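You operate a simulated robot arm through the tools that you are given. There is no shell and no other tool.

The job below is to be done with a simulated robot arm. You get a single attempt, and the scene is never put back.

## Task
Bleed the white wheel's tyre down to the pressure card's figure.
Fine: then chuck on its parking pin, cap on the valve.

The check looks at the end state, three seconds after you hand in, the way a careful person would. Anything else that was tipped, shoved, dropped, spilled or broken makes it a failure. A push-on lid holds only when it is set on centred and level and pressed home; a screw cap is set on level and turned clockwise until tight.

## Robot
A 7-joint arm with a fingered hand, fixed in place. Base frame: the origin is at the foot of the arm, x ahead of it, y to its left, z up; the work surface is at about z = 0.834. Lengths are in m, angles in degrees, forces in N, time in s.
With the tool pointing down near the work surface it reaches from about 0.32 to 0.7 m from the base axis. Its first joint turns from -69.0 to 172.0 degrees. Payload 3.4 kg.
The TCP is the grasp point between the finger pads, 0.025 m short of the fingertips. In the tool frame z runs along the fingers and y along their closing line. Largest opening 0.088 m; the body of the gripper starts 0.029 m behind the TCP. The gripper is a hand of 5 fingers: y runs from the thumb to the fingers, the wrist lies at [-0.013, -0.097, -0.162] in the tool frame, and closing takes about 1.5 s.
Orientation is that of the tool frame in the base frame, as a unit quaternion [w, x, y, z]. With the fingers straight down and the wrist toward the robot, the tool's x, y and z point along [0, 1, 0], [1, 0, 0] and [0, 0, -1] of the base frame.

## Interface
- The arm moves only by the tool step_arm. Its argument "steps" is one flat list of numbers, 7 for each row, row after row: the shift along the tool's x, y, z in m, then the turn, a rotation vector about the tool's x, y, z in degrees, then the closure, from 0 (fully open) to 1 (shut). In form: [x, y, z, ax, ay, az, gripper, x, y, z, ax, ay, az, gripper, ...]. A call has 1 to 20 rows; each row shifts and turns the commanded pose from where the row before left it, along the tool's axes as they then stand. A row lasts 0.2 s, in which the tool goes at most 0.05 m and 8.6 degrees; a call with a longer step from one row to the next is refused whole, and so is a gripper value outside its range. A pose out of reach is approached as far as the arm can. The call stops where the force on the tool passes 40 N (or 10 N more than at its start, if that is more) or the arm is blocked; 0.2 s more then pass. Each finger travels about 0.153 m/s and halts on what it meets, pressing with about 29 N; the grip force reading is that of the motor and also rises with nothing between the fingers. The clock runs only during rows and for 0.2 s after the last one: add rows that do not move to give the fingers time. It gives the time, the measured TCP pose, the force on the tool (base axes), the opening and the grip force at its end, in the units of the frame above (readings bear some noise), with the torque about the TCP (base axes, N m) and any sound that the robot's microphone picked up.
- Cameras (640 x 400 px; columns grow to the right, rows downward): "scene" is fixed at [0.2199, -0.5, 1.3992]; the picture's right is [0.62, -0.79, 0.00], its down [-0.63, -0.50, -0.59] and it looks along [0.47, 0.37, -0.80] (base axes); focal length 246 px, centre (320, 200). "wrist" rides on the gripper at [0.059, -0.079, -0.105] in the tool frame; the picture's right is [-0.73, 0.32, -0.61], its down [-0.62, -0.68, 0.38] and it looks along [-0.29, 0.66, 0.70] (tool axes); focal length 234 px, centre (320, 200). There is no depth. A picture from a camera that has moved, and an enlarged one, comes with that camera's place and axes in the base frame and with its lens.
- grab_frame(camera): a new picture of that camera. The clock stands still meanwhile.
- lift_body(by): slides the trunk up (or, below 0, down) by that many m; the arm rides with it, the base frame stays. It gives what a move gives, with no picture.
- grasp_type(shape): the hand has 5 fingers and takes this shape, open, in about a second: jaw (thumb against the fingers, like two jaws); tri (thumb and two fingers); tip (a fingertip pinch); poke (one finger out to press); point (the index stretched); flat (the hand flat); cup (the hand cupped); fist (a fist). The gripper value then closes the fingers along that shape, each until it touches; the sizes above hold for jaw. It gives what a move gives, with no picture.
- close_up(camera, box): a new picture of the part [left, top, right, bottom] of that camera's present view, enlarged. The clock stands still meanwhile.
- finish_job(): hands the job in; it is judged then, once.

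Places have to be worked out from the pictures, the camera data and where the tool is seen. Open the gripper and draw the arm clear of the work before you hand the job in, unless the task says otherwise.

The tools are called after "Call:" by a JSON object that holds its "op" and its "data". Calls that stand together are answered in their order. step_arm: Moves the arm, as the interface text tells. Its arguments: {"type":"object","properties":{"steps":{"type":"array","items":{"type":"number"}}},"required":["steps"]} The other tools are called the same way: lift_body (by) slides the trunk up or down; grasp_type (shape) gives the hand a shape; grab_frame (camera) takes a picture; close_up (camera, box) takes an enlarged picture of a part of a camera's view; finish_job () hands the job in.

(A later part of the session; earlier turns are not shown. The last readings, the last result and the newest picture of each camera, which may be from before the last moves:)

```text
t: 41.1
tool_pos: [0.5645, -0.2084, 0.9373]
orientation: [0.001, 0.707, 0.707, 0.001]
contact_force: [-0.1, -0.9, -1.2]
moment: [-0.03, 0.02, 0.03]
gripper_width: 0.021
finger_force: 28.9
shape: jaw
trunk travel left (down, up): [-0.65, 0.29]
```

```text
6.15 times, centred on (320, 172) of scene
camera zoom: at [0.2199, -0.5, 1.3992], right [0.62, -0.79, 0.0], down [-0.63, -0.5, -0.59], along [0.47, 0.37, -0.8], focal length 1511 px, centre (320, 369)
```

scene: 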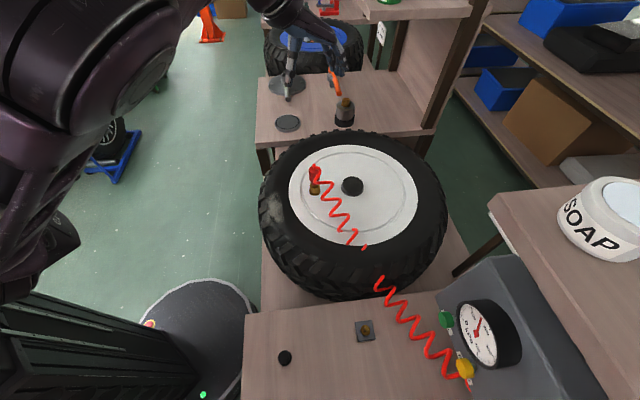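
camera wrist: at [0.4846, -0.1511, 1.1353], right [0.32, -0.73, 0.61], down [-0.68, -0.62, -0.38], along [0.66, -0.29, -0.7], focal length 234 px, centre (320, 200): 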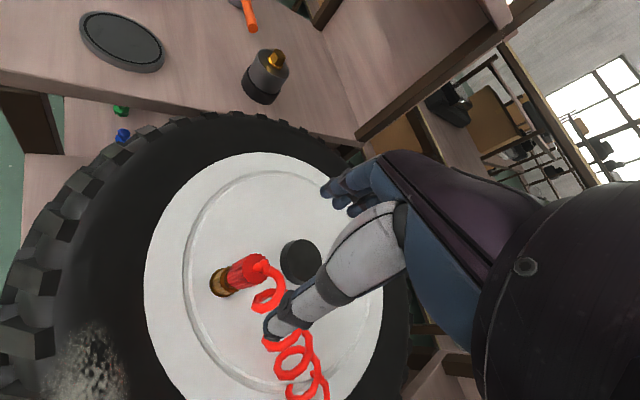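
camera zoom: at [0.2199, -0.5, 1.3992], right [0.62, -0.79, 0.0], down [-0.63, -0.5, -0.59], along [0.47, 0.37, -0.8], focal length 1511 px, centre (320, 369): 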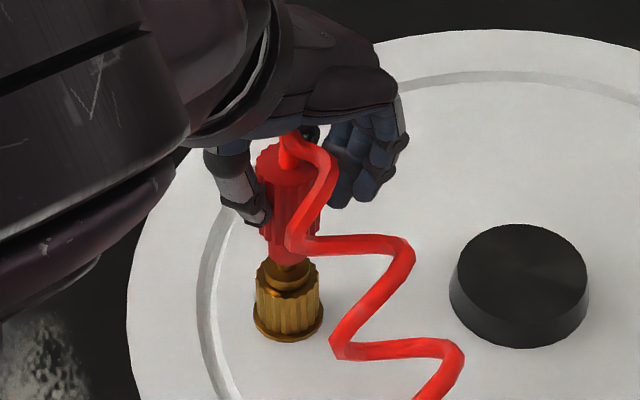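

The chuck is rising off freely. I lift further 4 cm and check that it's held straight and the valve is clear.

Call:
{"op": "step_arm", "data": {"steps": [0, 0, -0.01, 0, 0, 0, 1, 0, 0, -0.01, 0, 0, 0, 1, 0, 0, -0.01, 0, 0, 0, 1, 0, 0, -0.01, 0, 0, 0, 1, 0, 0, -0.01, 0, 0, 0, 1]}}

Call:
{"op": "close_up", "data": {"camera": "wrist", "box": [140, 140, 420, 340]}}

Call:
{"op": "close_up", "data": {"camera": "scene", "box": [280, 120, 360, 205]}}

Call:
{"op": "close_up", "data": {"camera": "scene", "box": [460, 295, 515, 365]}}

```text
t: 42.3
tool_pos: [0.5638, -0.2064, 0.9862]
orientation: [0.0, 0.707, 0.707, 0.001]
contact_force: [-0.2, -0.1, -1.1]
moment: [0.0, -0.03, 0.04]
gripper_width: 0.0211
finger_force: 29.0
shape: jaw
trunk travel left (down, up): [-0.65, 0.29]
```

```text
2.00 times, centred on (280, 240) of wrist
camera zoom: at [0.4848, -0.1477, 1.0917], right [0.32, -0.73, 0.61], down [-0.68, -0.62, -0.38], along [0.66, -0.29, -0.7], focal length 468 px, centre (400, 120)
```

zoom: 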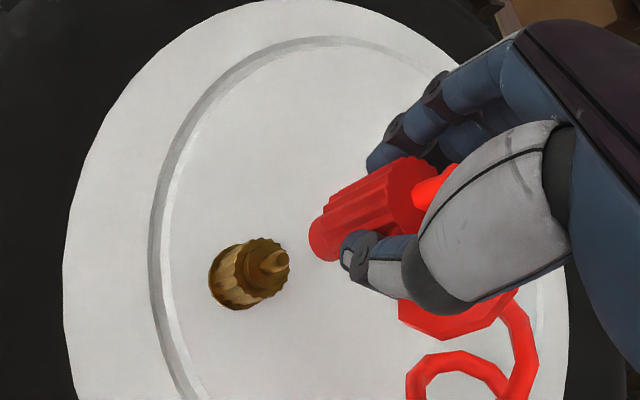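

```text
4.71 times, centred on (320, 162) of scene
camera zoom: at [0.2199, -0.5, 1.3992], right [0.62, -0.79, 0.0], down [-0.63, -0.5, -0.59], along [0.47, 0.37, -0.8], focal length 1155 px, centre (320, 376)
```

zoom: 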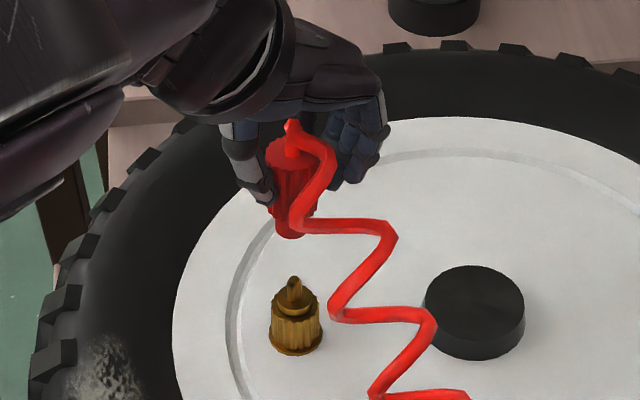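

```text
5.71 times, centred on (488, 330) of scene
camera zoom: at [0.2199, -0.5, 1.3992], right [0.62, -0.79, 0.0], down [-0.63, -0.5, -0.59], along [0.47, 0.37, -0.8], focal length 1403 px, centre (-637, -543)
```

zoom: 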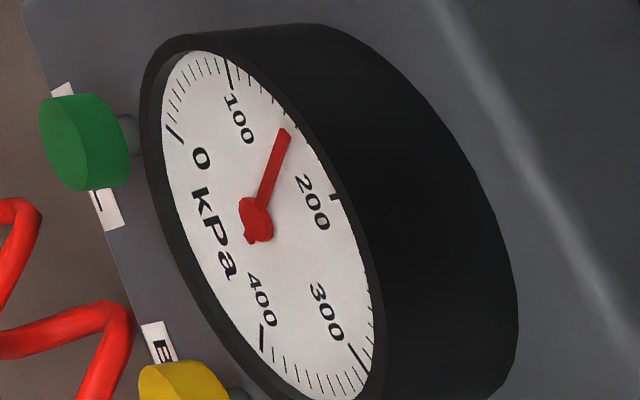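

The chuck is off cleanly and the bare valve stem shows; the gauge still reads about 160. I lift, turn the hand to heading -56°, and carry the chuck over toward the parking pin at a safe height.

Call:
{"op": "step_arm", "data": {"steps": [0, 0, -0.032, 0, 0, 0, 1, 0, 0, -0.032, 0, 0, 0, 1, 0, 0, 0, 0, 0, 7, 1, 0, 0, 0, 0, 0, 7, 1, 0, 0, 0, 0, 0, 7, 1, 0, 0, 0, 0, 0, 7, 1, 0, 0, 0, 0, 0, 7, 1, 0, 0, 0, 0, 0, 7, 1, 0, 0, 0, 0, 0, 7, 1, 0, 0, 0, 0, 0, 7, 1, -0.0357, 0.0137, 0, 0, 0, 0, 1, -0.0357, 0.0137, 0, 0, 0, 0, 1, -0.0357, 0.0137, 0, 0, 0, 0, 1, -0.0357, 0.0137, 0, 0, 0, 0, 1, -0.0357, 0.0137, 0, 0, 0, 0, 1, -0.0357, 0.0137, 0, 0, 0, 0, 1, -0.0357, 0.0137, 0, 0, 0, 0, 1, -0.0357, 0.0137, 0, 0, 0, 0, 1]}}

Call:
{"op": "grab_frame", "data": {"camera": "wrist"}}

Call:
{"op": "grab_frame", "data": {"camera": "scene"}}

```text
t: 46.1
tool_pos: [0.3833, -0.4698, 1.0484]
orientation: [-0.001, 0.956, 0.293, 0.001]
contact_force: [-0.5, -0.3, -0.4]
moment: [0.01, -0.02, 0.0]
gripper_width: 0.0212
finger_force: 29.2
shape: jaw
out of reach, approached as far as the arm can: row 10
trunk travel left (down, up): [-0.65, 0.29]
```

```text
taken
camera wrist: at [0.3875, -0.3714, 1.153], right [-0.42, -0.67, 0.61], down [-0.9, 0.21, -0.38], along [0.13, -0.71, -0.7], focal length 234 px, centre (320, 200)
```

wrist: 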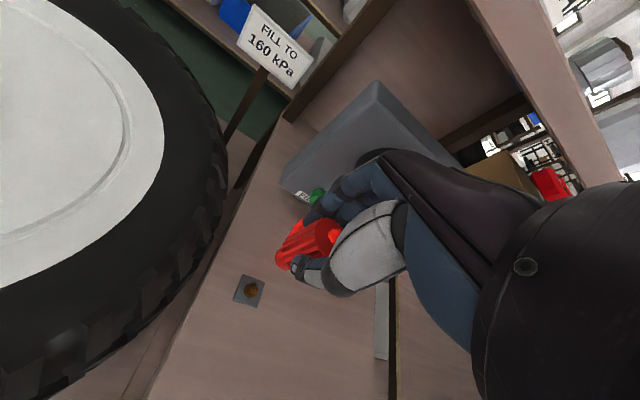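

```text
taken
```

scene: 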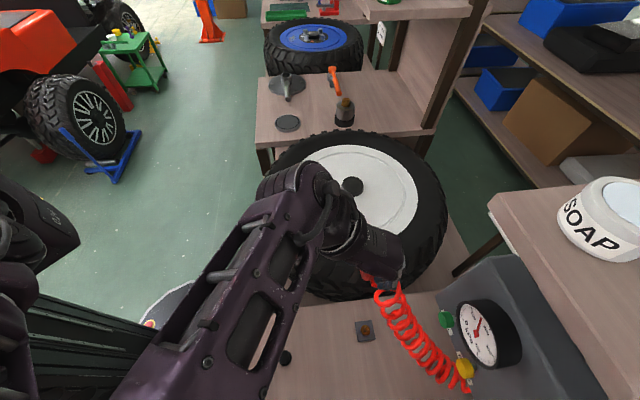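

The chuck is held and the hose follows. I zoom on the chuck in the hand and on the pin for precise alignment.

Call:
{"op": "close_up", "data": {"camera": "wrist", "box": [225, 190, 365, 310]}}

Call:
{"op": "close_up", "data": {"camera": "wrist", "box": [225, 265, 275, 315]}}

Call:
{"op": "close_up", "data": {"camera": "scene", "box": [330, 230, 430, 350]}}

```text
3.33 times, centred on (295, 250) of wrist
camera zoom: at [0.3875, -0.3714, 1.153], right [-0.42, -0.67, 0.61], down [-0.9, 0.21, -0.38], along [0.13, -0.71, -0.7], focal length 781 px, centre (403, 33)
```

zoom: 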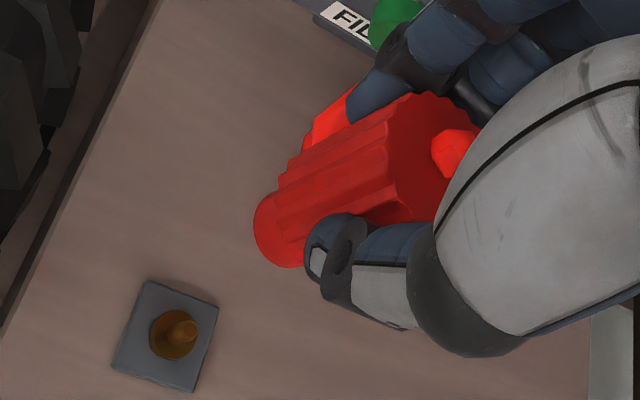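

```text
8.00 times, centred on (250, 290) of wrist
camera zoom: at [0.3875, -0.3714, 1.153], right [-0.42, -0.67, 0.61], down [-0.9, 0.21, -0.38], along [0.13, -0.71, -0.7], focal length 1873 px, centre (880, -520)
```

zoom: 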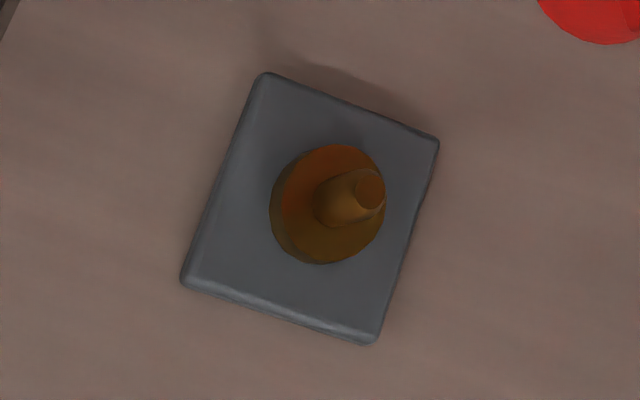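

```text
3.33 times, centred on (380, 290) of scene
camera zoom: at [0.2199, -0.5, 1.3992], right [0.62, -0.79, 0.0], down [-0.63, -0.5, -0.59], along [0.47, 0.37, -0.8], focal length 818 px, centre (120, -100)
```

zoom: 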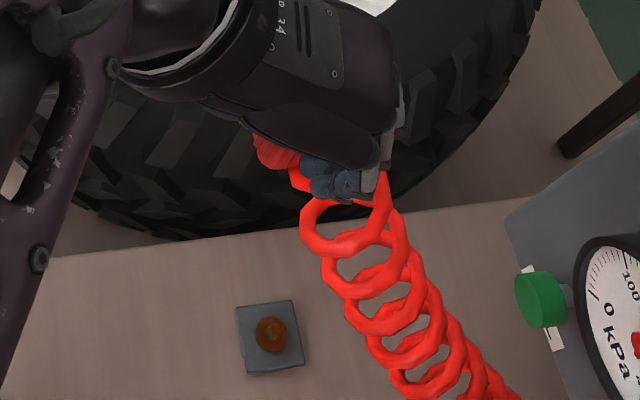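

Triangulating the pin with both cameras shows that its bench is lower than I assumed: pin top at about (0.355,-0.5225,0.813), flange at ~0.793. I move the chuck over the pin with its bottom roughly 8 cm above it and re-check.

Call:
{"op": "step_arm", "data": {"steps": [-0.0173, 0.0093, 0.033, 0, 0, 0, 1, -0.0173, 0.0093, 0.033, 0, 0, 0, 1, -0.0173, 0.0093, 0.033, 0, 0, 0, 1, 0, 0, 0, 0, 0, 0, 1]}}

Call:
{"op": "grab_frame", "data": {"camera": "wrist"}}

Call:
{"op": "close_up", "data": {"camera": "wrist", "box": [225, 190, 365, 310]}}

Call:
{"op": "close_up", "data": {"camera": "scene", "box": [320, 270, 440, 380]}}

```text
t: 47.1
tool_pos: [0.3556, -0.5218, 0.9485]
orientation: [0.001, 0.956, 0.293, 0.0]
contact_force: [-1.1, 0.6, -1.1]
moment: [0.03, 0.03, -0.01]
gripper_width: 0.0208
finger_force: 28.2
shape: jaw
trunk travel left (down, up): [-0.65, 0.29]
```

```text
taken
camera wrist: at [0.361, -0.423, 1.0539], right [-0.42, -0.67, 0.61], down [-0.9, 0.22, -0.38], along [0.13, -0.71, -0.7], focal length 234 px, centre (320, 200)
```

wrist: 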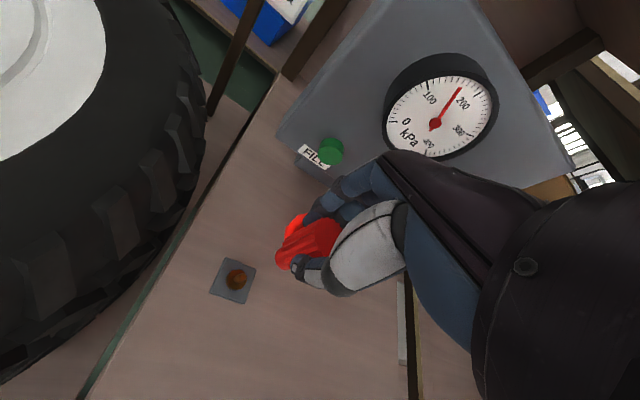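

```text
3.33 times, centred on (295, 250) of wrist
camera zoom: at [0.361, -0.423, 1.0539], right [-0.42, -0.67, 0.61], down [-0.9, 0.22, -0.38], along [0.13, -0.71, -0.7], focal length 781 px, centre (403, 33)
```

zoom: 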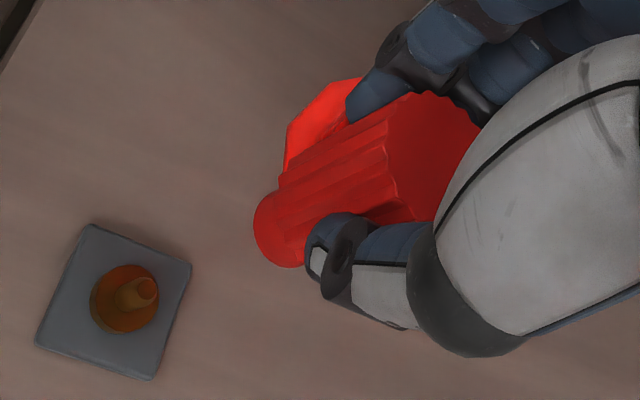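

```text
3.64 times, centred on (380, 325) of scene
camera zoom: at [0.2199, -0.5, 1.3992], right [0.62, -0.79, 0.0], down [-0.63, -0.5, -0.59], along [0.47, 0.37, -0.8], focal length 893 px, centre (102, -254)
```

zoom: 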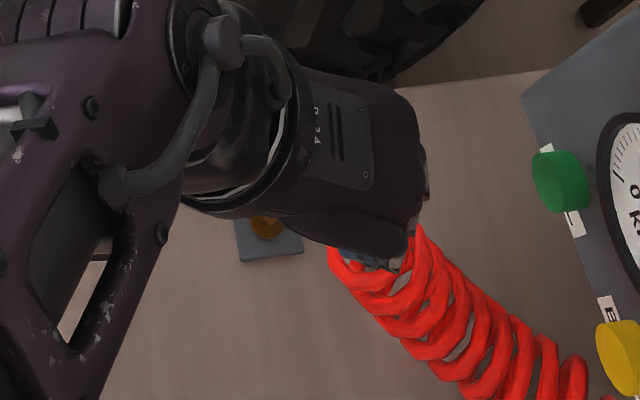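

Two wrist views agree: pin top at about (0.3558,-0.522,0.811), right below the chuck. I lower until the chuck's bottom is about 1.5 cm above the pin and compare.

Call:
{"op": "step_arm", "data": {"steps": [0, 0, 0.022, 0, 0, 0, 1, 0, 0, 0.022, 0, 0, 0, 1, 0, 0, 0.022, 0, 0, 0, 1, 0, 0, 0, 0, 0, 0, 1]}}

Call:
{"op": "close_up", "data": {"camera": "wrist", "box": [205, 190, 345, 310]}}

Call:
{"op": "close_up", "data": {"camera": "scene", "box": [330, 290, 430, 380]}}

```text
t: 48.1
tool_pos: [0.3557, -0.5223, 0.8824]
orientation: [0.0, 0.956, 0.293, 0.0]
contact_force: [-0.2, -0.3, -0.7]
moment: [0.02, 0.0, -0.03]
gripper_width: 0.0208
finger_force: 29.1
shape: jaw
trunk travel left (down, up): [-0.65, 0.29]
```

```text
3.33 times, centred on (275, 250) of wrist
camera zoom: at [0.3607, -0.4234, 0.9879], right [-0.42, -0.67, 0.61], down [-0.9, 0.22, -0.38], along [0.13, -0.71, -0.7], focal length 781 px, centre (470, 33)
```

zoom: 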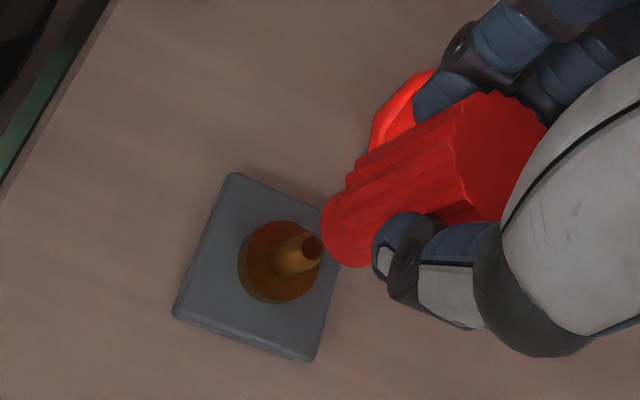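

```text
4.44 times, centred on (380, 335) of scene
camera zoom: at [0.2199, -0.5, 1.3992], right [0.62, -0.79, 0.0], down [-0.63, -0.5, -0.59], along [0.47, 0.37, -0.8], focal length 1091 px, centre (53, -400)
```

zoom: 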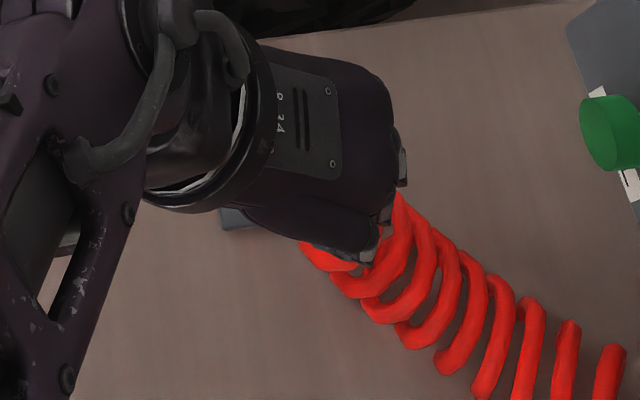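

The pin's axis line points straight into the chuck's bottom, so it looks aligned. I descend slowly in 3 mm steps, watching for contact.

Call:
{"op": "step_arm", "data": {"steps": [0, 0, 0.003, 0, 0, 0, 1, 0, 0, 0.003, 0, 0, 0, 1, 0, 0, 0.003, 0, 0, 0, 1, 0, 0, 0.003, 0, 0, 0, 1]}}

Call:
{"op": "close_up", "data": {"camera": "wrist", "box": [225, 190, 345, 290]}}

```text
t: 49.1
tool_pos: [0.3557, -0.5215, 0.8712]
orientation: [0.0, 0.956, 0.292, 0.001]
contact_force: [0.5, 0.2, -0.5]
moment: [0.02, 0.0, -0.03]
gripper_width: 0.0209
finger_force: 29.3
shape: jaw
trunk travel left (down, up): [-0.65, 0.29]
```

```text
4.00 times, centred on (285, 240) of wrist
camera zoom: at [0.3606, -0.4234, 0.976], right [-0.42, -0.67, 0.61], down [-0.9, 0.22, -0.38], along [0.13, -0.71, -0.7], focal length 937 px, centre (460, 40)
```

zoom: 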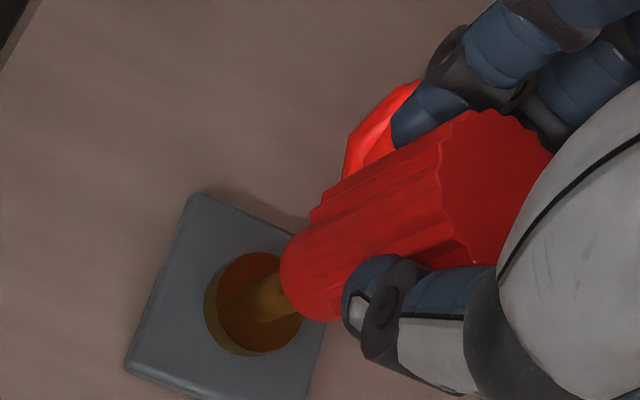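

The stud heads into the chuck's centre. I continue down slowly.

Call:
{"op": "step_arm", "data": {"steps": [0, 0, 0.003, 0, 0, 0, 1, 0, 0, 0.003, 0, 0, 0, 1, 0, 0, 0.003, 0, 0, 0, 1]}}

Call:
{"op": "close_up", "data": {"camera": "wrist", "box": [225, 190, 345, 290]}}

```text
t: 49.9
tool_pos: [0.356, -0.5225, 0.8617]
orientation: [0.0, 0.956, 0.293, 0.001]
contact_force: [-0.1, 0.4, -1.1]
moment: [0.0, 0.02, -0.01]
gripper_width: 0.0207
finger_force: 28.8
shape: jaw
trunk travel left (down, up): [-0.65, 0.29]
```

```text
4.00 times, centred on (285, 240) of wrist
camera zoom: at [0.3605, -0.4233, 0.9669], right [-0.42, -0.67, 0.61], down [-0.9, 0.22, -0.38], along [0.13, -0.71, -0.7], focal length 937 px, centre (460, 40)
```

zoom: 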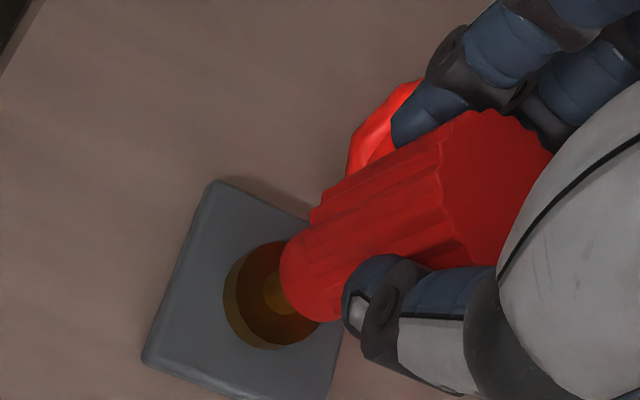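

No resistance, and by geometry the stud is now inside the chuck. I continue in 2 mm steps until it seats.

Call:
{"op": "step_arm", "data": {"steps": [0, 0, 0.002, 0, 0, 0, 1, 0, 0, 0.002, 0, 0, 0, 1, 0, 0, 0.002, 0, 0, 0, 1, 0, 0, 0.002, 0, 0, 0, 1]}}

Call:
{"op": "close_up", "data": {"camera": "wrist", "box": [225, 190, 345, 290]}}

```text
t: 50.9
tool_pos: [0.3558, -0.5214, 0.8534]
orientation: [0.0, 0.956, 0.292, 0.0]
contact_force: [-0.5, -0.1, -1.2]
moment: [0.07, 0.0, 0.02]
gripper_width: 0.0209
finger_force: 29.0
shape: jaw
trunk travel left (down, up): [-0.65, 0.29]
```

```text
4.00 times, centred on (285, 240) of wrist
camera zoom: at [0.3605, -0.4229, 0.9589], right [-0.42, -0.67, 0.61], down [-0.9, 0.22, -0.38], along [0.13, -0.71, -0.7], focal length 937 px, centre (460, 40)
```

zoom: 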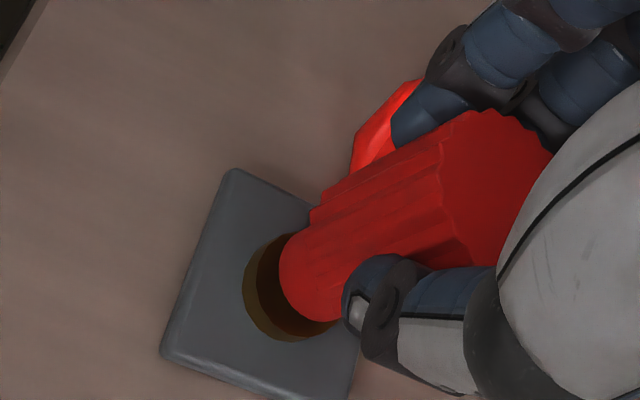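

Still free and clearly going onto the pin. I keep lowering until it touches the flange.

Call:
{"op": "step_arm", "data": {"steps": [0, 0, 0.002, 0, 0, 0, 1, 0, 0, 0.002, 0, 0, 0, 1, 0, 0, 0.002, 0, 0, 0, 1]}}

Call:
{"op": "close_up", "data": {"camera": "wrist", "box": [225, 190, 345, 290]}}

```text
t: 51.7
tool_pos: [0.3549, -0.5214, 0.8479]
orientation: [0.0, 0.956, 0.293, 0.001]
contact_force: [0.1, 1.1, 2.6]
moment: [0.03, 0.01, 0.0]
gripper_width: 0.0211
finger_force: 28.8
shape: jaw
trunk travel left (down, up): [-0.65, 0.29]
```

```text
4.00 times, centred on (285, 240) of wrist
camera zoom: at [0.3607, -0.4226, 0.9536], right [-0.42, -0.67, 0.61], down [-0.9, 0.22, -0.39], along [0.13, -0.71, -0.69], focal length 937 px, centre (460, 40)
```

zoom: 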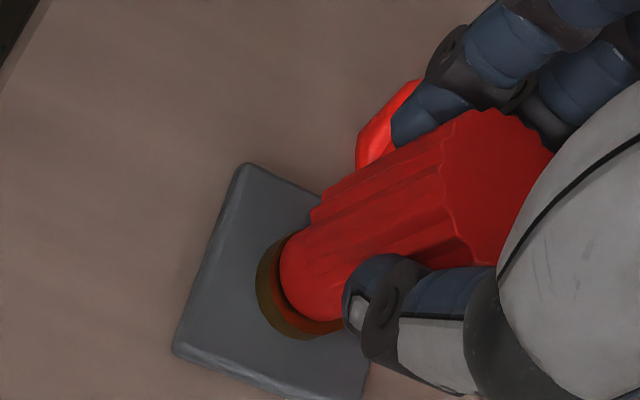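

First contact (about +3–4 N upward). I press a little further to make sure that it's fully seated.

Call:
{"op": "step_arm", "data": {"steps": [0, 0, 0.0015, 0, 0, 0, 1, 0, 0, 0.0015, 0, 0, 0, 1]}}

Call:
{"op": "close_up", "data": {"camera": "wrist", "box": [225, 190, 345, 290]}}

```text
t: 52.3
tool_pos: [0.3551, -0.5212, 0.8471]
orientation: [0.002, 0.956, 0.292, 0.003]
contact_force: [0.9, 1.5, 15.5]
moment: [-0.03, -0.06, 0.01]
gripper_width: 0.0215
finger_force: 29.7
shape: jaw
trunk travel left (down, up): [-0.65, 0.29]
```

```text
4.00 times, centred on (285, 240) of wrist
camera zoom: at [0.3605, -0.4215, 0.9522], right [-0.42, -0.67, 0.61], down [-0.9, 0.21, -0.39], along [0.13, -0.71, -0.69], focal length 937 px, centre (460, 40)
```

zoom: 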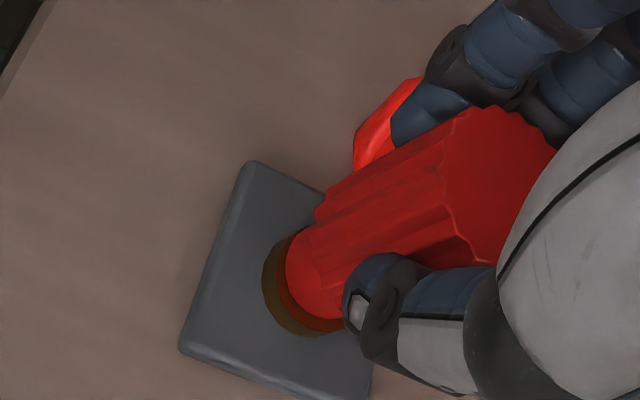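

It's firmly seated on the flange (15 N reaction). I relieve the press, open the jaws, and check that the chuck stays upright on the pin.

Call:
{"op": "step_arm", "data": {"steps": [0, 0, -0.0015, 0, 0, 0, 1, 0, 0, -0.001, 0, 0, 0, 0.8, 0, 0, 0, 0, 0, 0, 0.6, 0, 0, 0, 0, 0, 0, 0.4, 0, 0, 0, 0, 0, 0, 0.2, 0, 0, 0, 0, 0, 0, 0, 0, 0, 0, 0, 0, 0, 0, 0, 0, 0, 0, 0, 0, 0]}}

Call:
{"op": "close_up", "data": {"camera": "wrist", "box": [205, 170, 365, 310]}}

```text
t: 54.1
tool_pos: [0.3558, -0.5214, 0.8478]
orientation: [0.0, 0.956, 0.292, 0.0]
contact_force: [-0.8, 0.9, -0.8]
moment: [0.0, 0.0, 0.01]
gripper_width: 0.0876
finger_force: 0.0
shape: jaw
trunk travel left (down, up): [-0.65, 0.29]
```

```text
2.86 times, centred on (285, 240) of wrist
camera zoom: at [0.3606, -0.423, 0.9525], right [-0.42, -0.67, 0.61], down [-0.9, 0.22, -0.38], along [0.13, -0.71, -0.7], focal length 669 px, centre (420, 86)
```

zoom: 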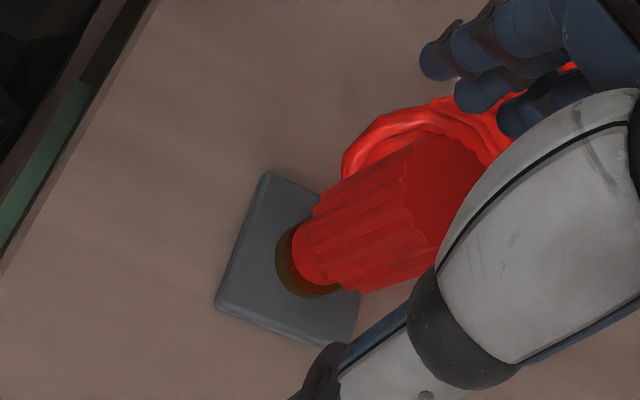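

The chuck stands on its pin. I lift the open hand straight up and verify from the scene camera.

Call:
{"op": "step_arm", "data": {"steps": [0, 0, -0.015, 0, 0, 0, 0, 0, 0, -0.025, 0, 0, 0, 0, 0, 0, -0.04, 0, 0, 0, 0, 0, 0, -0.04, 0, 0, 0, 0, 0, 0, -0.04, 0, 0, 0, 0, 0, 0, -0.04, 0, 0, 0, 0, 0, 0, 0, 0, 0, 0, 0]}}

Call:
{"op": "grab_frame", "data": {"camera": "wrist"}}

Call:
{"op": "grab_frame", "data": {"camera": "scene"}}

```text
t: 55.7
tool_pos: [0.3557, -0.5216, 1.0475]
orientation: [0.0, 0.956, 0.294, 0.0]
contact_force: [0.0, 0.2, -0.5]
moment: [0.02, -0.01, 0.0]
gripper_width: 0.0879
finger_force: 0.0
shape: jaw
trunk travel left (down, up): [-0.65, 0.29]
```

```text
taken
camera wrist: at [0.3602, -0.4243, 1.153], right [-0.42, -0.67, 0.61], down [-0.9, 0.22, -0.38], along [0.13, -0.71, -0.7], focal length 234 px, centre (320, 200)
```

wrist: 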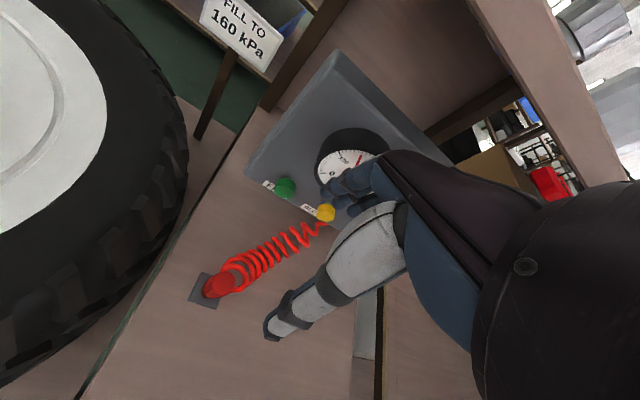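

```text
taken
```

scene: 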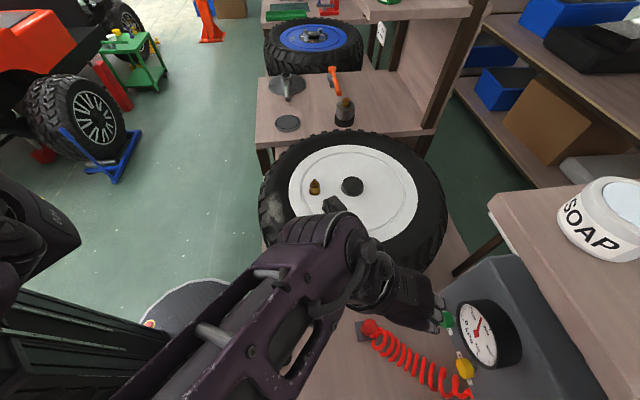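

The chuck is parked with its hose loosely coiled. Next the cap, at about (0.207,-0.416) on the same bench; I turn to heading -90° and move over it at height.

Call:
{"op": "step_arm", "data": {"steps": [0, 0, 0, 0, 0, 6.8, 0, 0, 0, 0, 0, 0, 6.8, 0, 0, 0, 0, 0, 0, 6.8, 0, 0, 0, 0, 0, 0, 6.8, 0, 0, 0, 0, 0, 0, 6.8, 0, -0.0296, -0.0208, 0, 0, 0, 0, 0, -0.0296, -0.0208, 0, 0, 0, 0, 0, -0.0296, -0.0208, 0, 0, 0, 0, 0, -0.0296, -0.0208, 0, 0, 0, 0, 0, -0.0296, -0.0208, 0, 0, 0, 0, 0, 0, 0, 0, 0, 0, 0, 0]}}

Call:
{"op": "grab_frame", "data": {"camera": "wrist"}}

Call:
{"op": "grab_frame", "data": {"camera": "scene"}}

```text
t: 58.1
tool_pos: [0.2235, -0.4394, 1.0541]
orientation: [-0.001, 1.0, -0.001, 0.001]
contact_force: [0.0, -0.2, -0.3]
moment: [-0.01, 0.02, 0.01]
gripper_width: 0.088
finger_force: 0.0
shape: jaw
out of reach, approached as far as the arm can: row 10
trunk travel left (down, up): [-0.65, 0.29]
```

```text
taken
camera wrist: at [0.2837, -0.3602, 1.1587], right [-0.73, -0.32, 0.61], down [-0.62, 0.68, -0.38], along [-0.29, -0.66, -0.7], focal length 234 px, centre (320, 200)
```

wrist: 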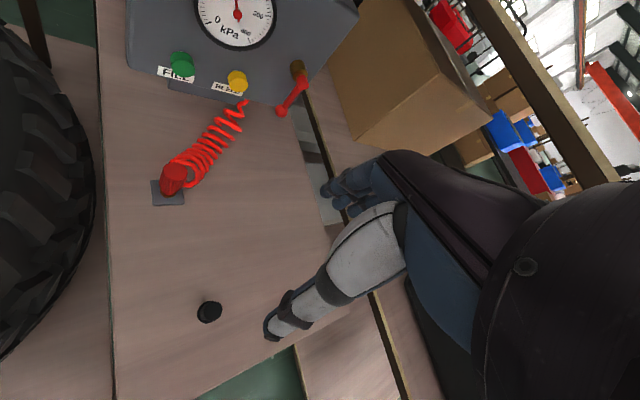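

```text
taken
```

scene: 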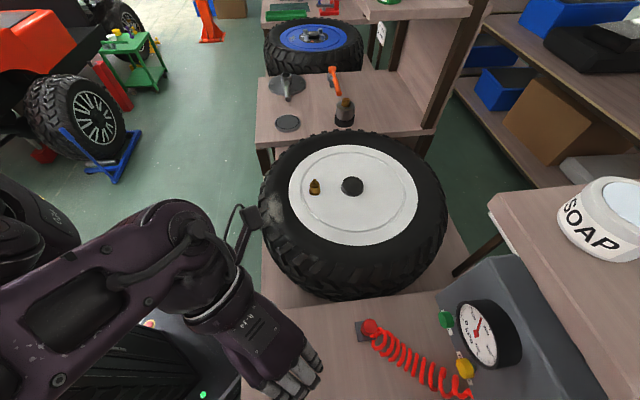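

Cap triangulates to (0.2076,-0.418), z≈0.79. The arm hit a limit 2.5 cm short at this heading, so I try a more radial heading (-60°) and approach again.

Call:
{"op": "step_arm", "data": {"steps": [0, 0, 0, 0, 0, -7.5, 0, 0, 0, 0, 0, 0, -7.5, 0, 0, 0, 0, 0, 0, -7.5, 0, 0, 0, 0, 0, 0, -7.5, 0, 0, 0, 0, 0, 0, 0, 0]}}

```text
t: 59.3
tool_pos: [0.2288, -0.4465, 1.0556]
orientation: [-0.001, 0.966, 0.26, 0.0]
contact_force: [-0.3, -0.1, -0.6]
moment: [0.0, 0.0, 0.02]
gripper_width: 0.0878
finger_force: 0.1
shape: jaw
out of reach, approached as far as the arm can: row 1, 2
trunk travel left (down, up): [-0.65, 0.29]
```

Heading -60° now. I try pulling in radially by 3.5 cm toward the cap's position.

Call:
{"op": "step_arm", "data": {"steps": [-0.002, -0.0176, 0, 0, 0, 0, 0, -0.0019, -0.0176, 0, 0, 0, 0, 0, 0, 0, 0, 0, 0, 0, 0]}}

```text
t: 60.1
tool_pos: [0.2259, -0.4468, 1.0594]
orientation: [-0.001, 0.966, 0.259, 0.001]
contact_force: [-0.7, 0.0, -1.4]
moment: [0.01, 0.01, 0.03]
gripper_width: 0.0881
finger_force: 0.0
shape: jaw
out of reach, approached as far as the arm can: row 1, 2
trunk travel left (down, up): [-0.65, 0.29]
```

This is a fold limit at this height, so reach inward should improve lower down. I descend to z≈0.95 and then pull in.

Call:
{"op": "step_arm", "data": {"steps": [0, 0, 0.036, 0, 0, 0, 0, 0, 0, 0.036, 0, 0, 0, 0, 0, 0, 0.036, 0, 0, 0, 0, -0.001, -0.0165, 0, 0, 0, 0, 0, -0.001, -0.0165, 0, 0, 0, 0, 0, 0, 0, 0, 0, 0, 0, 0]}}

Call:
{"op": "grab_frame", "data": {"camera": "wrist"}}

Call:
{"op": "grab_frame", "data": {"camera": "scene"}}

```text
t: 61.5
tool_pos: [0.2207, -0.4498, 0.9448]
orientation: [-0.001, 0.966, 0.259, 0.001]
contact_force: [1.0, 0.1, -0.4]
moment: [-0.04, 0.0, -0.03]
gripper_width: 0.088
finger_force: 0.1
shape: jaw
out of reach, approached as far as the arm can: row 1, 4, 5
trunk travel left (down, up): [-0.65, 0.29]
```

```text
taken
camera wrist: at [0.2324, -0.351, 1.0506], right [-0.47, -0.64, 0.61], down [-0.88, 0.28, -0.38], along [0.08, -0.71, -0.7], focal length 234 px, centre (320, 200)
```

wrist: 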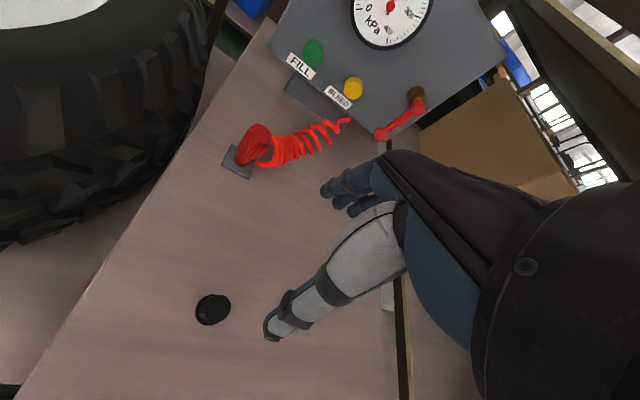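

```text
taken
```

scene: 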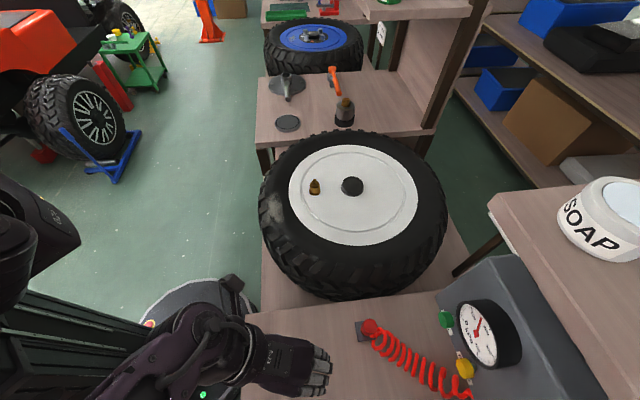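

Still limited, probably by the first joint's -69° stop at this heading. I rotate to heading -105° (wrist further from that stop) at this lower height and try again.

Call:
{"op": "step_arm", "data": {"steps": [0, 0, 0, 0, 0, 7.5, 0, 0, 0, 0, 0, 0, 7.5, 0, 0, 0, 0, 0, 0, 7.5, 0, 0, 0, 0, 0, 0, 7.5, 0, 0, 0, 0, 0, 0, 7.5, 0, 0, 0, 0, 0, 0, 7.5, 0, 0, 0, 0, 0, 0, 0, 0]}}

```text
t: 63.1
tool_pos: [0.2202, -0.4489, 0.9452]
orientation: [0.0, 0.991, -0.131, 0.001]
contact_force: [-0.7, -0.1, 1.0]
moment: [0.03, 0.03, 0.01]
gripper_width: 0.088
finger_force: 0.0
shape: jaw
trunk travel left (down, up): [-0.65, 0.29]
```

The rotation went fine. Now I try the shift to the cap's position again.

Call:
{"op": "step_arm", "data": {"steps": [-0.0101, -0.0133, 0, 0, 0, 0, 0, -0.0101, -0.0133, 0, 0, 0, 0, 0, 0, 0, 0, 0, 0, 0, 0]}}

Call:
{"op": "grab_frame", "data": {"camera": "wrist"}}

Call:
{"op": "grab_frame", "data": {"camera": "scene"}}

```text
t: 63.9
tool_pos: [0.2133, -0.4247, 0.9427]
orientation: [0.0, 0.991, -0.131, 0.001]
contact_force: [-0.3, 0.6, -0.2]
moment: [-0.01, 0.0, 0.01]
gripper_width: 0.0879
finger_force: 0.0
shape: jaw
out of reach, approached as far as the arm can: row 2
trunk travel left (down, up): [-0.65, 0.29]
```

```text
taken
camera wrist: at [0.2917, -0.3627, 1.0483], right [-0.79, -0.12, 0.61], down [-0.43, 0.82, -0.38], along [-0.45, -0.56, -0.7], focal length 234 px, centre (320, 200)
```

wrist: 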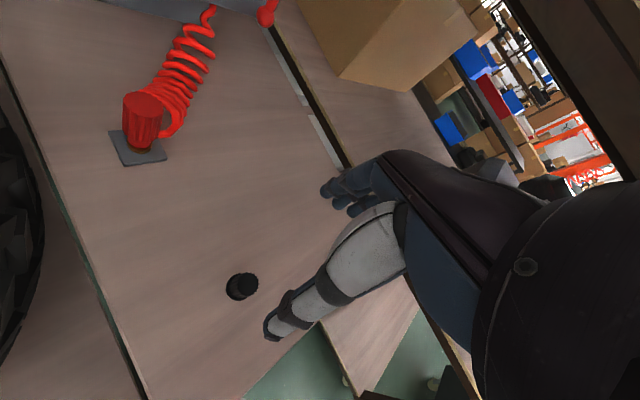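

```text
taken
```

scene: 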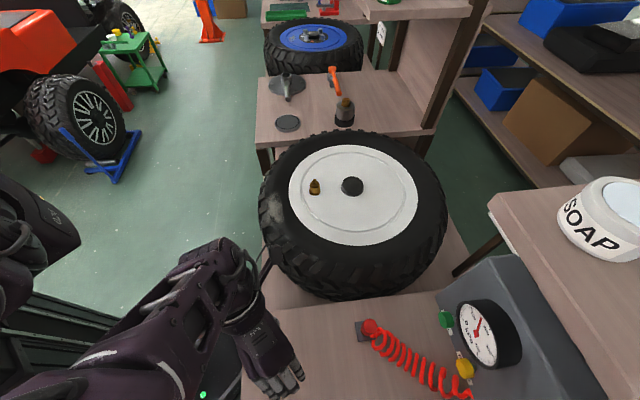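

Nearly there (8 mm short). I rotate another 20° (heading -125°), lower a little, and move the rest.

Call:
{"op": "step_arm", "data": {"steps": [0, 0, 0, 0, 0, 6.67, 0, 0, 0, 0, 0, 0, 6.67, 0, 0, 0, 0, 0, 0, 6.66, 0, 0, 0, 0.02, 0, 0, 0, 0, 0, 0, 0.02, 0, 0, 0, 0, 0, 0, 0, 0, 0, 0, 0]}}

```text
t: 65.3
tool_pos: [0.2162, -0.4341, 0.9065]
orientation: [-0.003, 0.954, -0.3, -0.001]
contact_force: [0.5, 0.5, -0.1]
moment: [-0.01, 0.01, 0.0]
gripper_width: 0.0877
finger_force: 0.2
shape: jaw
out of reach, approached as far as the arm can: row 4, 5
trunk travel left (down, up): [-0.65, 0.29]
```

Going lower made it worse, so I suspect a wrist/elbow limit from the arm's posture. I raise the trunk 0.2 m, so that the forearm comes down more steeply, and try again.

Call:
{"op": "lift_body", "data": {"by": 0.2}}

Call:
{"op": "step_arm", "data": {"steps": [0, 0, 0, 0, 0, -7, 0, 0, 0, 0, 0, 0, -7, 0, 0, 0, 0, 0, 0, -7, 0, 0, 0, 0, 0, 0, -7, 0, 0, 0, 0, 0, 0, -7, 0, 0, 0, 0, 0, 0, 0, 0]}}

```text
t: 67.5
tool_pos: [0.2147, -0.4346, 1.106]
orientation: [-0.001, 0.954, -0.299, -0.001]
contact_force: [0.0, -0.6, 1.1]
moment: [-0.01, -0.02, 0.02]
gripper_width: 0.0879
finger_force: 0.1
shape: jaw
trunk travel left (down, up): [-0.85, 0.09]
```

```text
t: 68.9
tool_pos: [0.2163, -0.4346, 1.1076]
orientation: [-0.003, 1.0, 0.002, 0.0]
contact_force: [0.4, 0.2, -0.4]
moment: [0.02, -0.03, 0.0]
gripper_width: 0.0881
finger_force: 0.0
shape: jaw
trunk travel left (down, up): [-0.85, 0.09]
```

Heading is -90° with no limits hit. I descend 0.15 m here to see how the reach behaves with the higher trunk.

Call:
{"op": "step_arm", "data": {"steps": [0, 0, 0.03, 0, 0, 0, 0, 0, 0, 0.03, 0, 0, 0, 0, 0, 0, 0.03, 0, 0, 0, 0, 0, 0, 0.03, 0, 0, 0, 0, 0, 0, 0.03, 0, 0, 0, 0, 0, 0, 0, 0, 0, 0, 0]}}

```text
t: 70.3
tool_pos: [0.2161, -0.434, 0.9556]
orientation: [-0.003, 1.0, 0.001, 0.0]
contact_force: [-0.3, 1.5, -0.3]
moment: [0.0, 0.01, 0.03]
gripper_width: 0.088
finger_force: 0.1
shape: jaw
trunk travel left (down, up): [-0.85, 0.09]
```

No limits hit this time. Now the shift to the cap's position.

Call:
{"op": "step_arm", "data": {"steps": [-0.0043, -0.008, 0, 0, 0, 0, 0, -0.0042, -0.008, 0, 0, 0, 0, 0, 0, 0, 0, 0, 0, 0, 0]}}

Call:
{"op": "grab_frame", "data": {"camera": "wrist"}}

Call:
{"op": "grab_frame", "data": {"camera": "scene"}}

```text
t: 71.1
tool_pos: [0.2059, -0.4188, 0.9561]
orientation: [-0.002, 1.0, 0.001, 0.0]
contact_force: [-0.3, -0.2, 0.0]
moment: [0.03, -0.01, 0.01]
gripper_width: 0.0879
finger_force: 0.0
shape: jaw
trunk travel left (down, up): [-0.85, 0.09]
```

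```text
taken
camera wrist: at [0.2661, -0.339, 1.0622], right [-0.73, -0.33, 0.61], down [-0.62, 0.68, -0.38], along [-0.29, -0.65, -0.7], focal length 234 px, centre (320, 200)
```

wrist: 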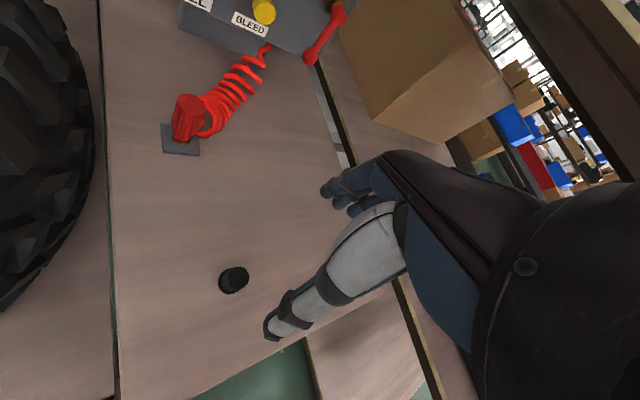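

```text
taken
```

scene: 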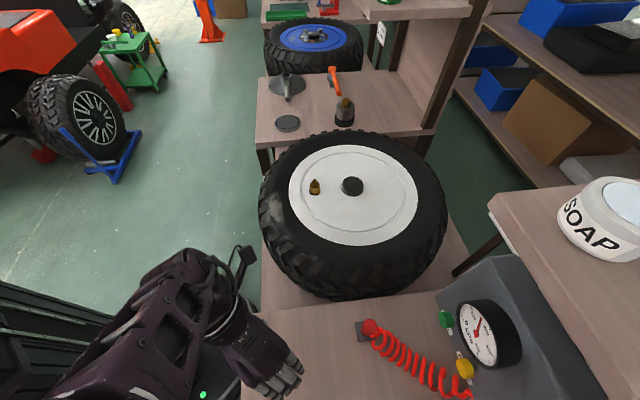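

With the higher trunk I can reach it. I zoom in on the cap to refine its position.

Call:
{"op": "close_up", "data": {"camera": "wrist", "box": [205, 255, 265, 305]}}

Call:
{"op": "close_up", "data": {"camera": "wrist", "box": [180, 150, 420, 350]}}

```text
8.00 times, centred on (235, 280) of wrist
camera zoom: at [0.2661, -0.339, 1.0622], right [-0.73, -0.33, 0.61], down [-0.62, 0.68, -0.38], along [-0.29, -0.65, -0.7], focal length 1873 px, centre (1000, -440)
```

zoom: 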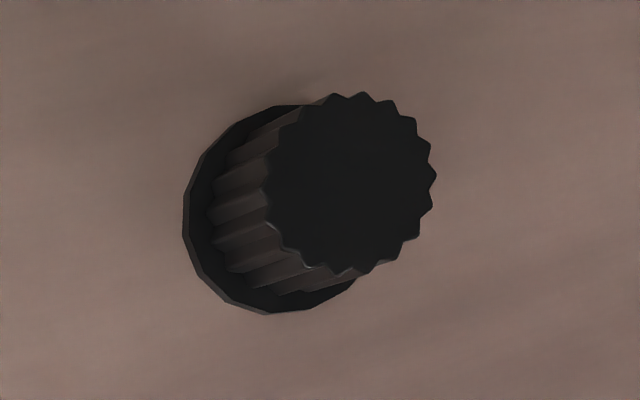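

```text
2.00 times, centred on (300, 250) of wrist
camera zoom: at [0.2661, -0.339, 1.0622], right [-0.73, -0.33, 0.61], down [-0.62, 0.68, -0.38], along [-0.29, -0.65, -0.7], focal length 468 px, centre (360, 100)
```

zoom: 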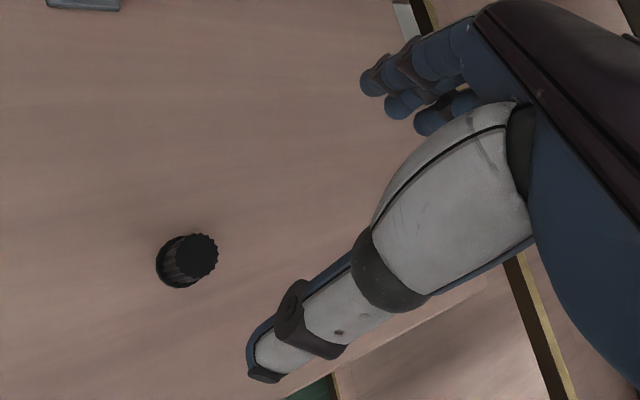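

Cap refined: axis (0.207,-0.4163), bench z≈0.783, cap top ≈0.807, knurl diameter ≈22 mm. I centre over it and descend to TCP z≈0.845, then check.

Call:
{"op": "step_arm", "data": {"steps": [0.0011, -0.0025, 0.02, 0, 0, 0, 0, 0, 0, 0.03, 0, 0, 0, 0, 0, 0, 0.03, 0, 0, 0, 0, 0, 0, 0.031, 0, 0, 0, 0, 0, 0, 0, 0, 0, 0, 0]}}

Call:
{"op": "close_up", "data": {"camera": "wrist", "box": [200, 150, 420, 350]}}

Call:
{"op": "close_up", "data": {"camera": "scene", "box": [220, 320, 340, 400]}}

```text
t: 72.3
tool_pos: [0.2095, -0.4131, 0.8436]
orientation: [-0.004, 1.0, 0.001, 0.0]
contact_force: [0.3, -0.3, 0.6]
moment: [0.0, 0.03, 0.0]
gripper_width: 0.088
finger_force: 0.0
shape: jaw
trunk travel left (down, up): [-0.85, 0.09]
```

```text
2.00 times, centred on (310, 250) of wrist
camera zoom: at [0.2678, -0.3344, 0.95], right [-0.73, -0.33, 0.61], down [-0.62, 0.68, -0.38], along [-0.29, -0.65, -0.7], focal length 468 px, centre (340, 100)
```

zoom: 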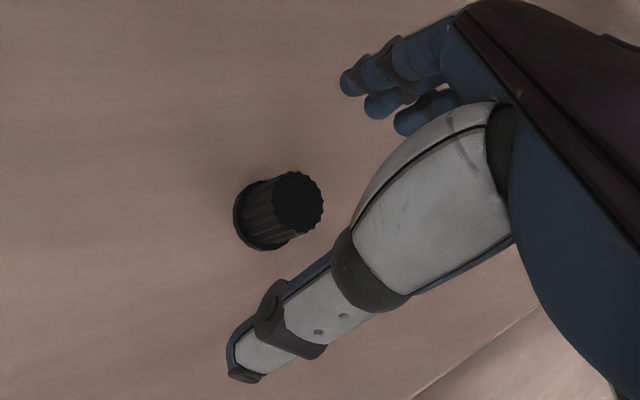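

```text
5.00 times, centred on (280, 360) of scene
camera zoom: at [0.2199, -0.5, 1.3992], right [0.62, -0.79, 0.0], down [-0.63, -0.5, -0.59], along [0.47, 0.37, -0.8], focal length 1227 px, centre (520, -600)
```

zoom: 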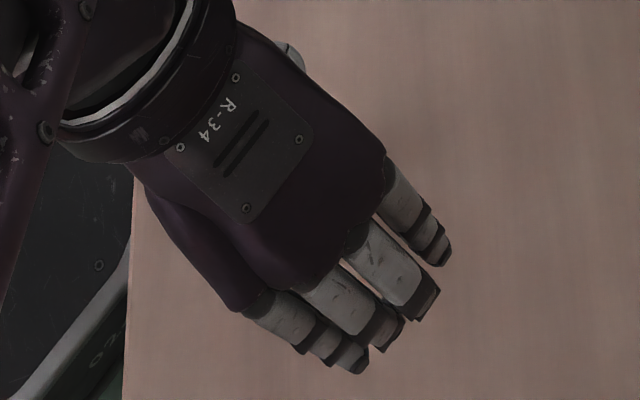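

The cap re-measures to (0.2065,-0.416); the TCP is about 3 mm off, so I correct that and the slight tilt while descending to TCP z≈0.82.

Call:
{"op": "step_arm", "data": {"steps": [-0.0023, 0.003, 0.006, -0.45, 0, 0, 0, 0, 0, 0.006, 0, 0, 0, 0, 0, 0, 0.006, 0, 0, 0, 0, 0, 0, 0.006, 0, 0, 0, 0, 0, 0, 0, 0, 0, 0, 0]}}

Call:
{"op": "close_up", "data": {"camera": "wrist", "box": [200, 150, 420, 350]}}

```text
t: 73.5
tool_pos: [0.2056, -0.4179, 0.8223]
orientation: [0.001, 1.0, 0.001, 0.0]
contact_force: [1.0, 0.3, 0.7]
moment: [-0.04, 0.01, -0.01]
gripper_width: 0.0879
finger_force: 0.2
shape: jaw
trunk travel left (down, up): [-0.85, 0.09]
```

```text
2.00 times, centred on (310, 250) of wrist
camera zoom: at [0.265, -0.3377, 0.9259], right [-0.73, -0.32, 0.61], down [-0.62, 0.68, -0.39], along [-0.29, -0.66, -0.69], focal length 468 px, centre (340, 100)
```

zoom: 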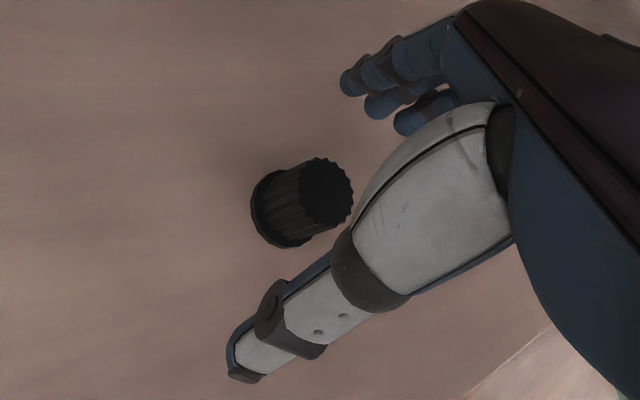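

Well centred now. I close the jaws on the cap gently.

Call:
{"op": "step_arm", "data": {"steps": [0, 0, 0, 0, 0, 0, 0.3, 0, 0, 0, 0, 0, 0, 0.5, 0, 0, 0, 0, 0, 0, 0.65, 0, 0, 0, 0, 0, 0, 0.75, 0, 0, 0, 0, 0, 0, 0.85, 0, 0, 0, 0, 0, 0, 1, 0, 0, 0, 0, 0, 0, 1, 0, 0, 0, 0, 0, 0, 1]}}

Call:
{"op": "close_up", "data": {"camera": "wrist", "box": [220, 150, 400, 300]}}

```text
t: 75.3
tool_pos: [0.2065, -0.417, 0.8209]
orientation: [0.002, 1.0, 0.001, -0.001]
contact_force: [-0.1, -0.6, -0.2]
moment: [0.02, 0.01, 0.01]
gripper_width: 0.0162
finger_force: 29.3
shape: jaw
trunk travel left (down, up): [-0.85, 0.09]
```

```text
2.67 times, centred on (310, 225) of wrist
camera zoom: at [0.265, -0.3379, 0.9261], right [-0.73, -0.32, 0.61], down [-0.62, 0.68, -0.39], along [-0.29, -0.66, -0.69], focal length 624 px, centre (347, 133)
```

zoom: 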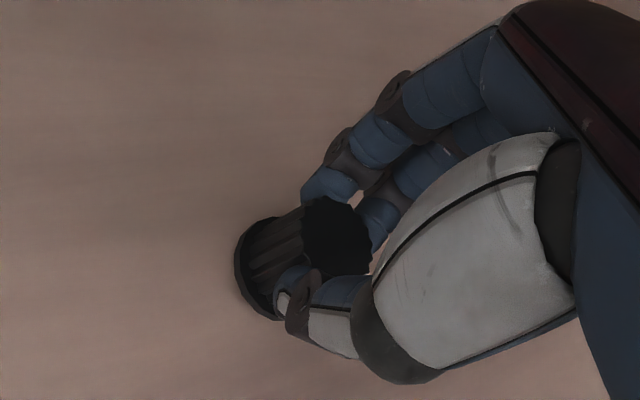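

The cap is gripped (16 mm at the pads, 29 N). I lift it 3 cm and check that it's level in the fingers.

Call:
{"op": "step_arm", "data": {"steps": [0, 0, -0.006, 0, 0, 0, 1, 0, 0, -0.012, 0, 0, 0, 1, 0, 0, -0.012, 0, 0, 0, 1, 0, 0, 0, 0, 0, 0, 1]}}

Call:
{"op": "close_up", "data": {"camera": "wrist", "box": [220, 150, 400, 300]}}

```text
t: 76.3
tool_pos: [0.2066, -0.4167, 0.8516]
orientation: [0.002, 1.0, 0.001, 0.0]
contact_force: [0.1, 0.1, -0.6]
moment: [-0.03, 0.03, -0.02]
gripper_width: 0.0164
finger_force: 28.4
shape: jaw
trunk travel left (down, up): [-0.85, 0.09]
```

```text
2.67 times, centred on (310, 225) of wrist
camera zoom: at [0.2653, -0.3377, 0.9567], right [-0.73, -0.32, 0.61], down [-0.62, 0.68, -0.39], along [-0.29, -0.66, -0.69], focal length 624 px, centre (347, 133)
```

zoom: 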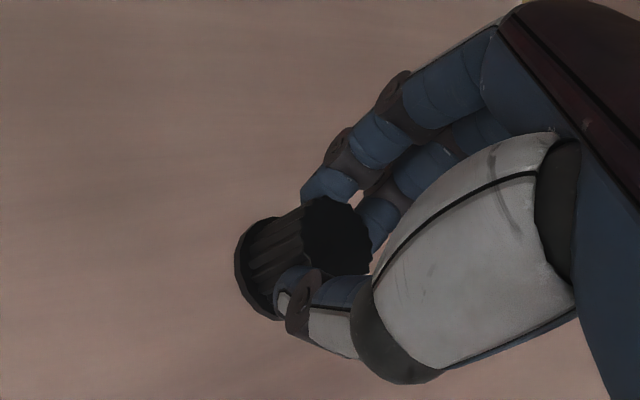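

The cap is held unchanged and level. I raise it well clear and start moving toward the wheel.

Call:
{"op": "step_arm", "data": {"steps": [0, 0, -0.03, 0, 0, 0, 1, 0, 0, -0.04, 0, 0, 0, 1, 0, 0, -0.04, 0, 0, 0, 1, 0, 0, -0.04, 0, 0, 0, 1, 0, 0, -0.04, 0, 0, 0, 1, 0, 0, -0.04, 0, 0, 0, 1, 0, 0, -0.04, 0, 0, 0, 1, 0.0405, -0.0195, 0, 0, 0, 0, 1, 0.0405, -0.0195, 0, 0, 0, 0, 1, 0.0405, -0.0195, 0, 0, 0, 0, 1, 0.0405, -0.0195, 0, 0, 0, 0, 1, 0.0405, -0.0195, 0, 0, 0, 0, 1, 0.0405, -0.0195, 0, 0, 0, 0, 1, 0, 0, 0, 0, 0, 0, 1]}}

```text
t: 79.3
tool_pos: [0.4328, -0.3065, 0.971]
orientation: [0.001, 1.0, 0.001, -0.001]
contact_force: [-0.2, -0.6, -0.9]
moment: [0.03, -0.02, 0.01]
gripper_width: 0.0159
finger_force: 28.7
shape: jaw
out of reach, approached as far as the arm can: row 4, 5, 6, 7, 8
trunk travel left (down, up): [-0.85, 0.09]
```

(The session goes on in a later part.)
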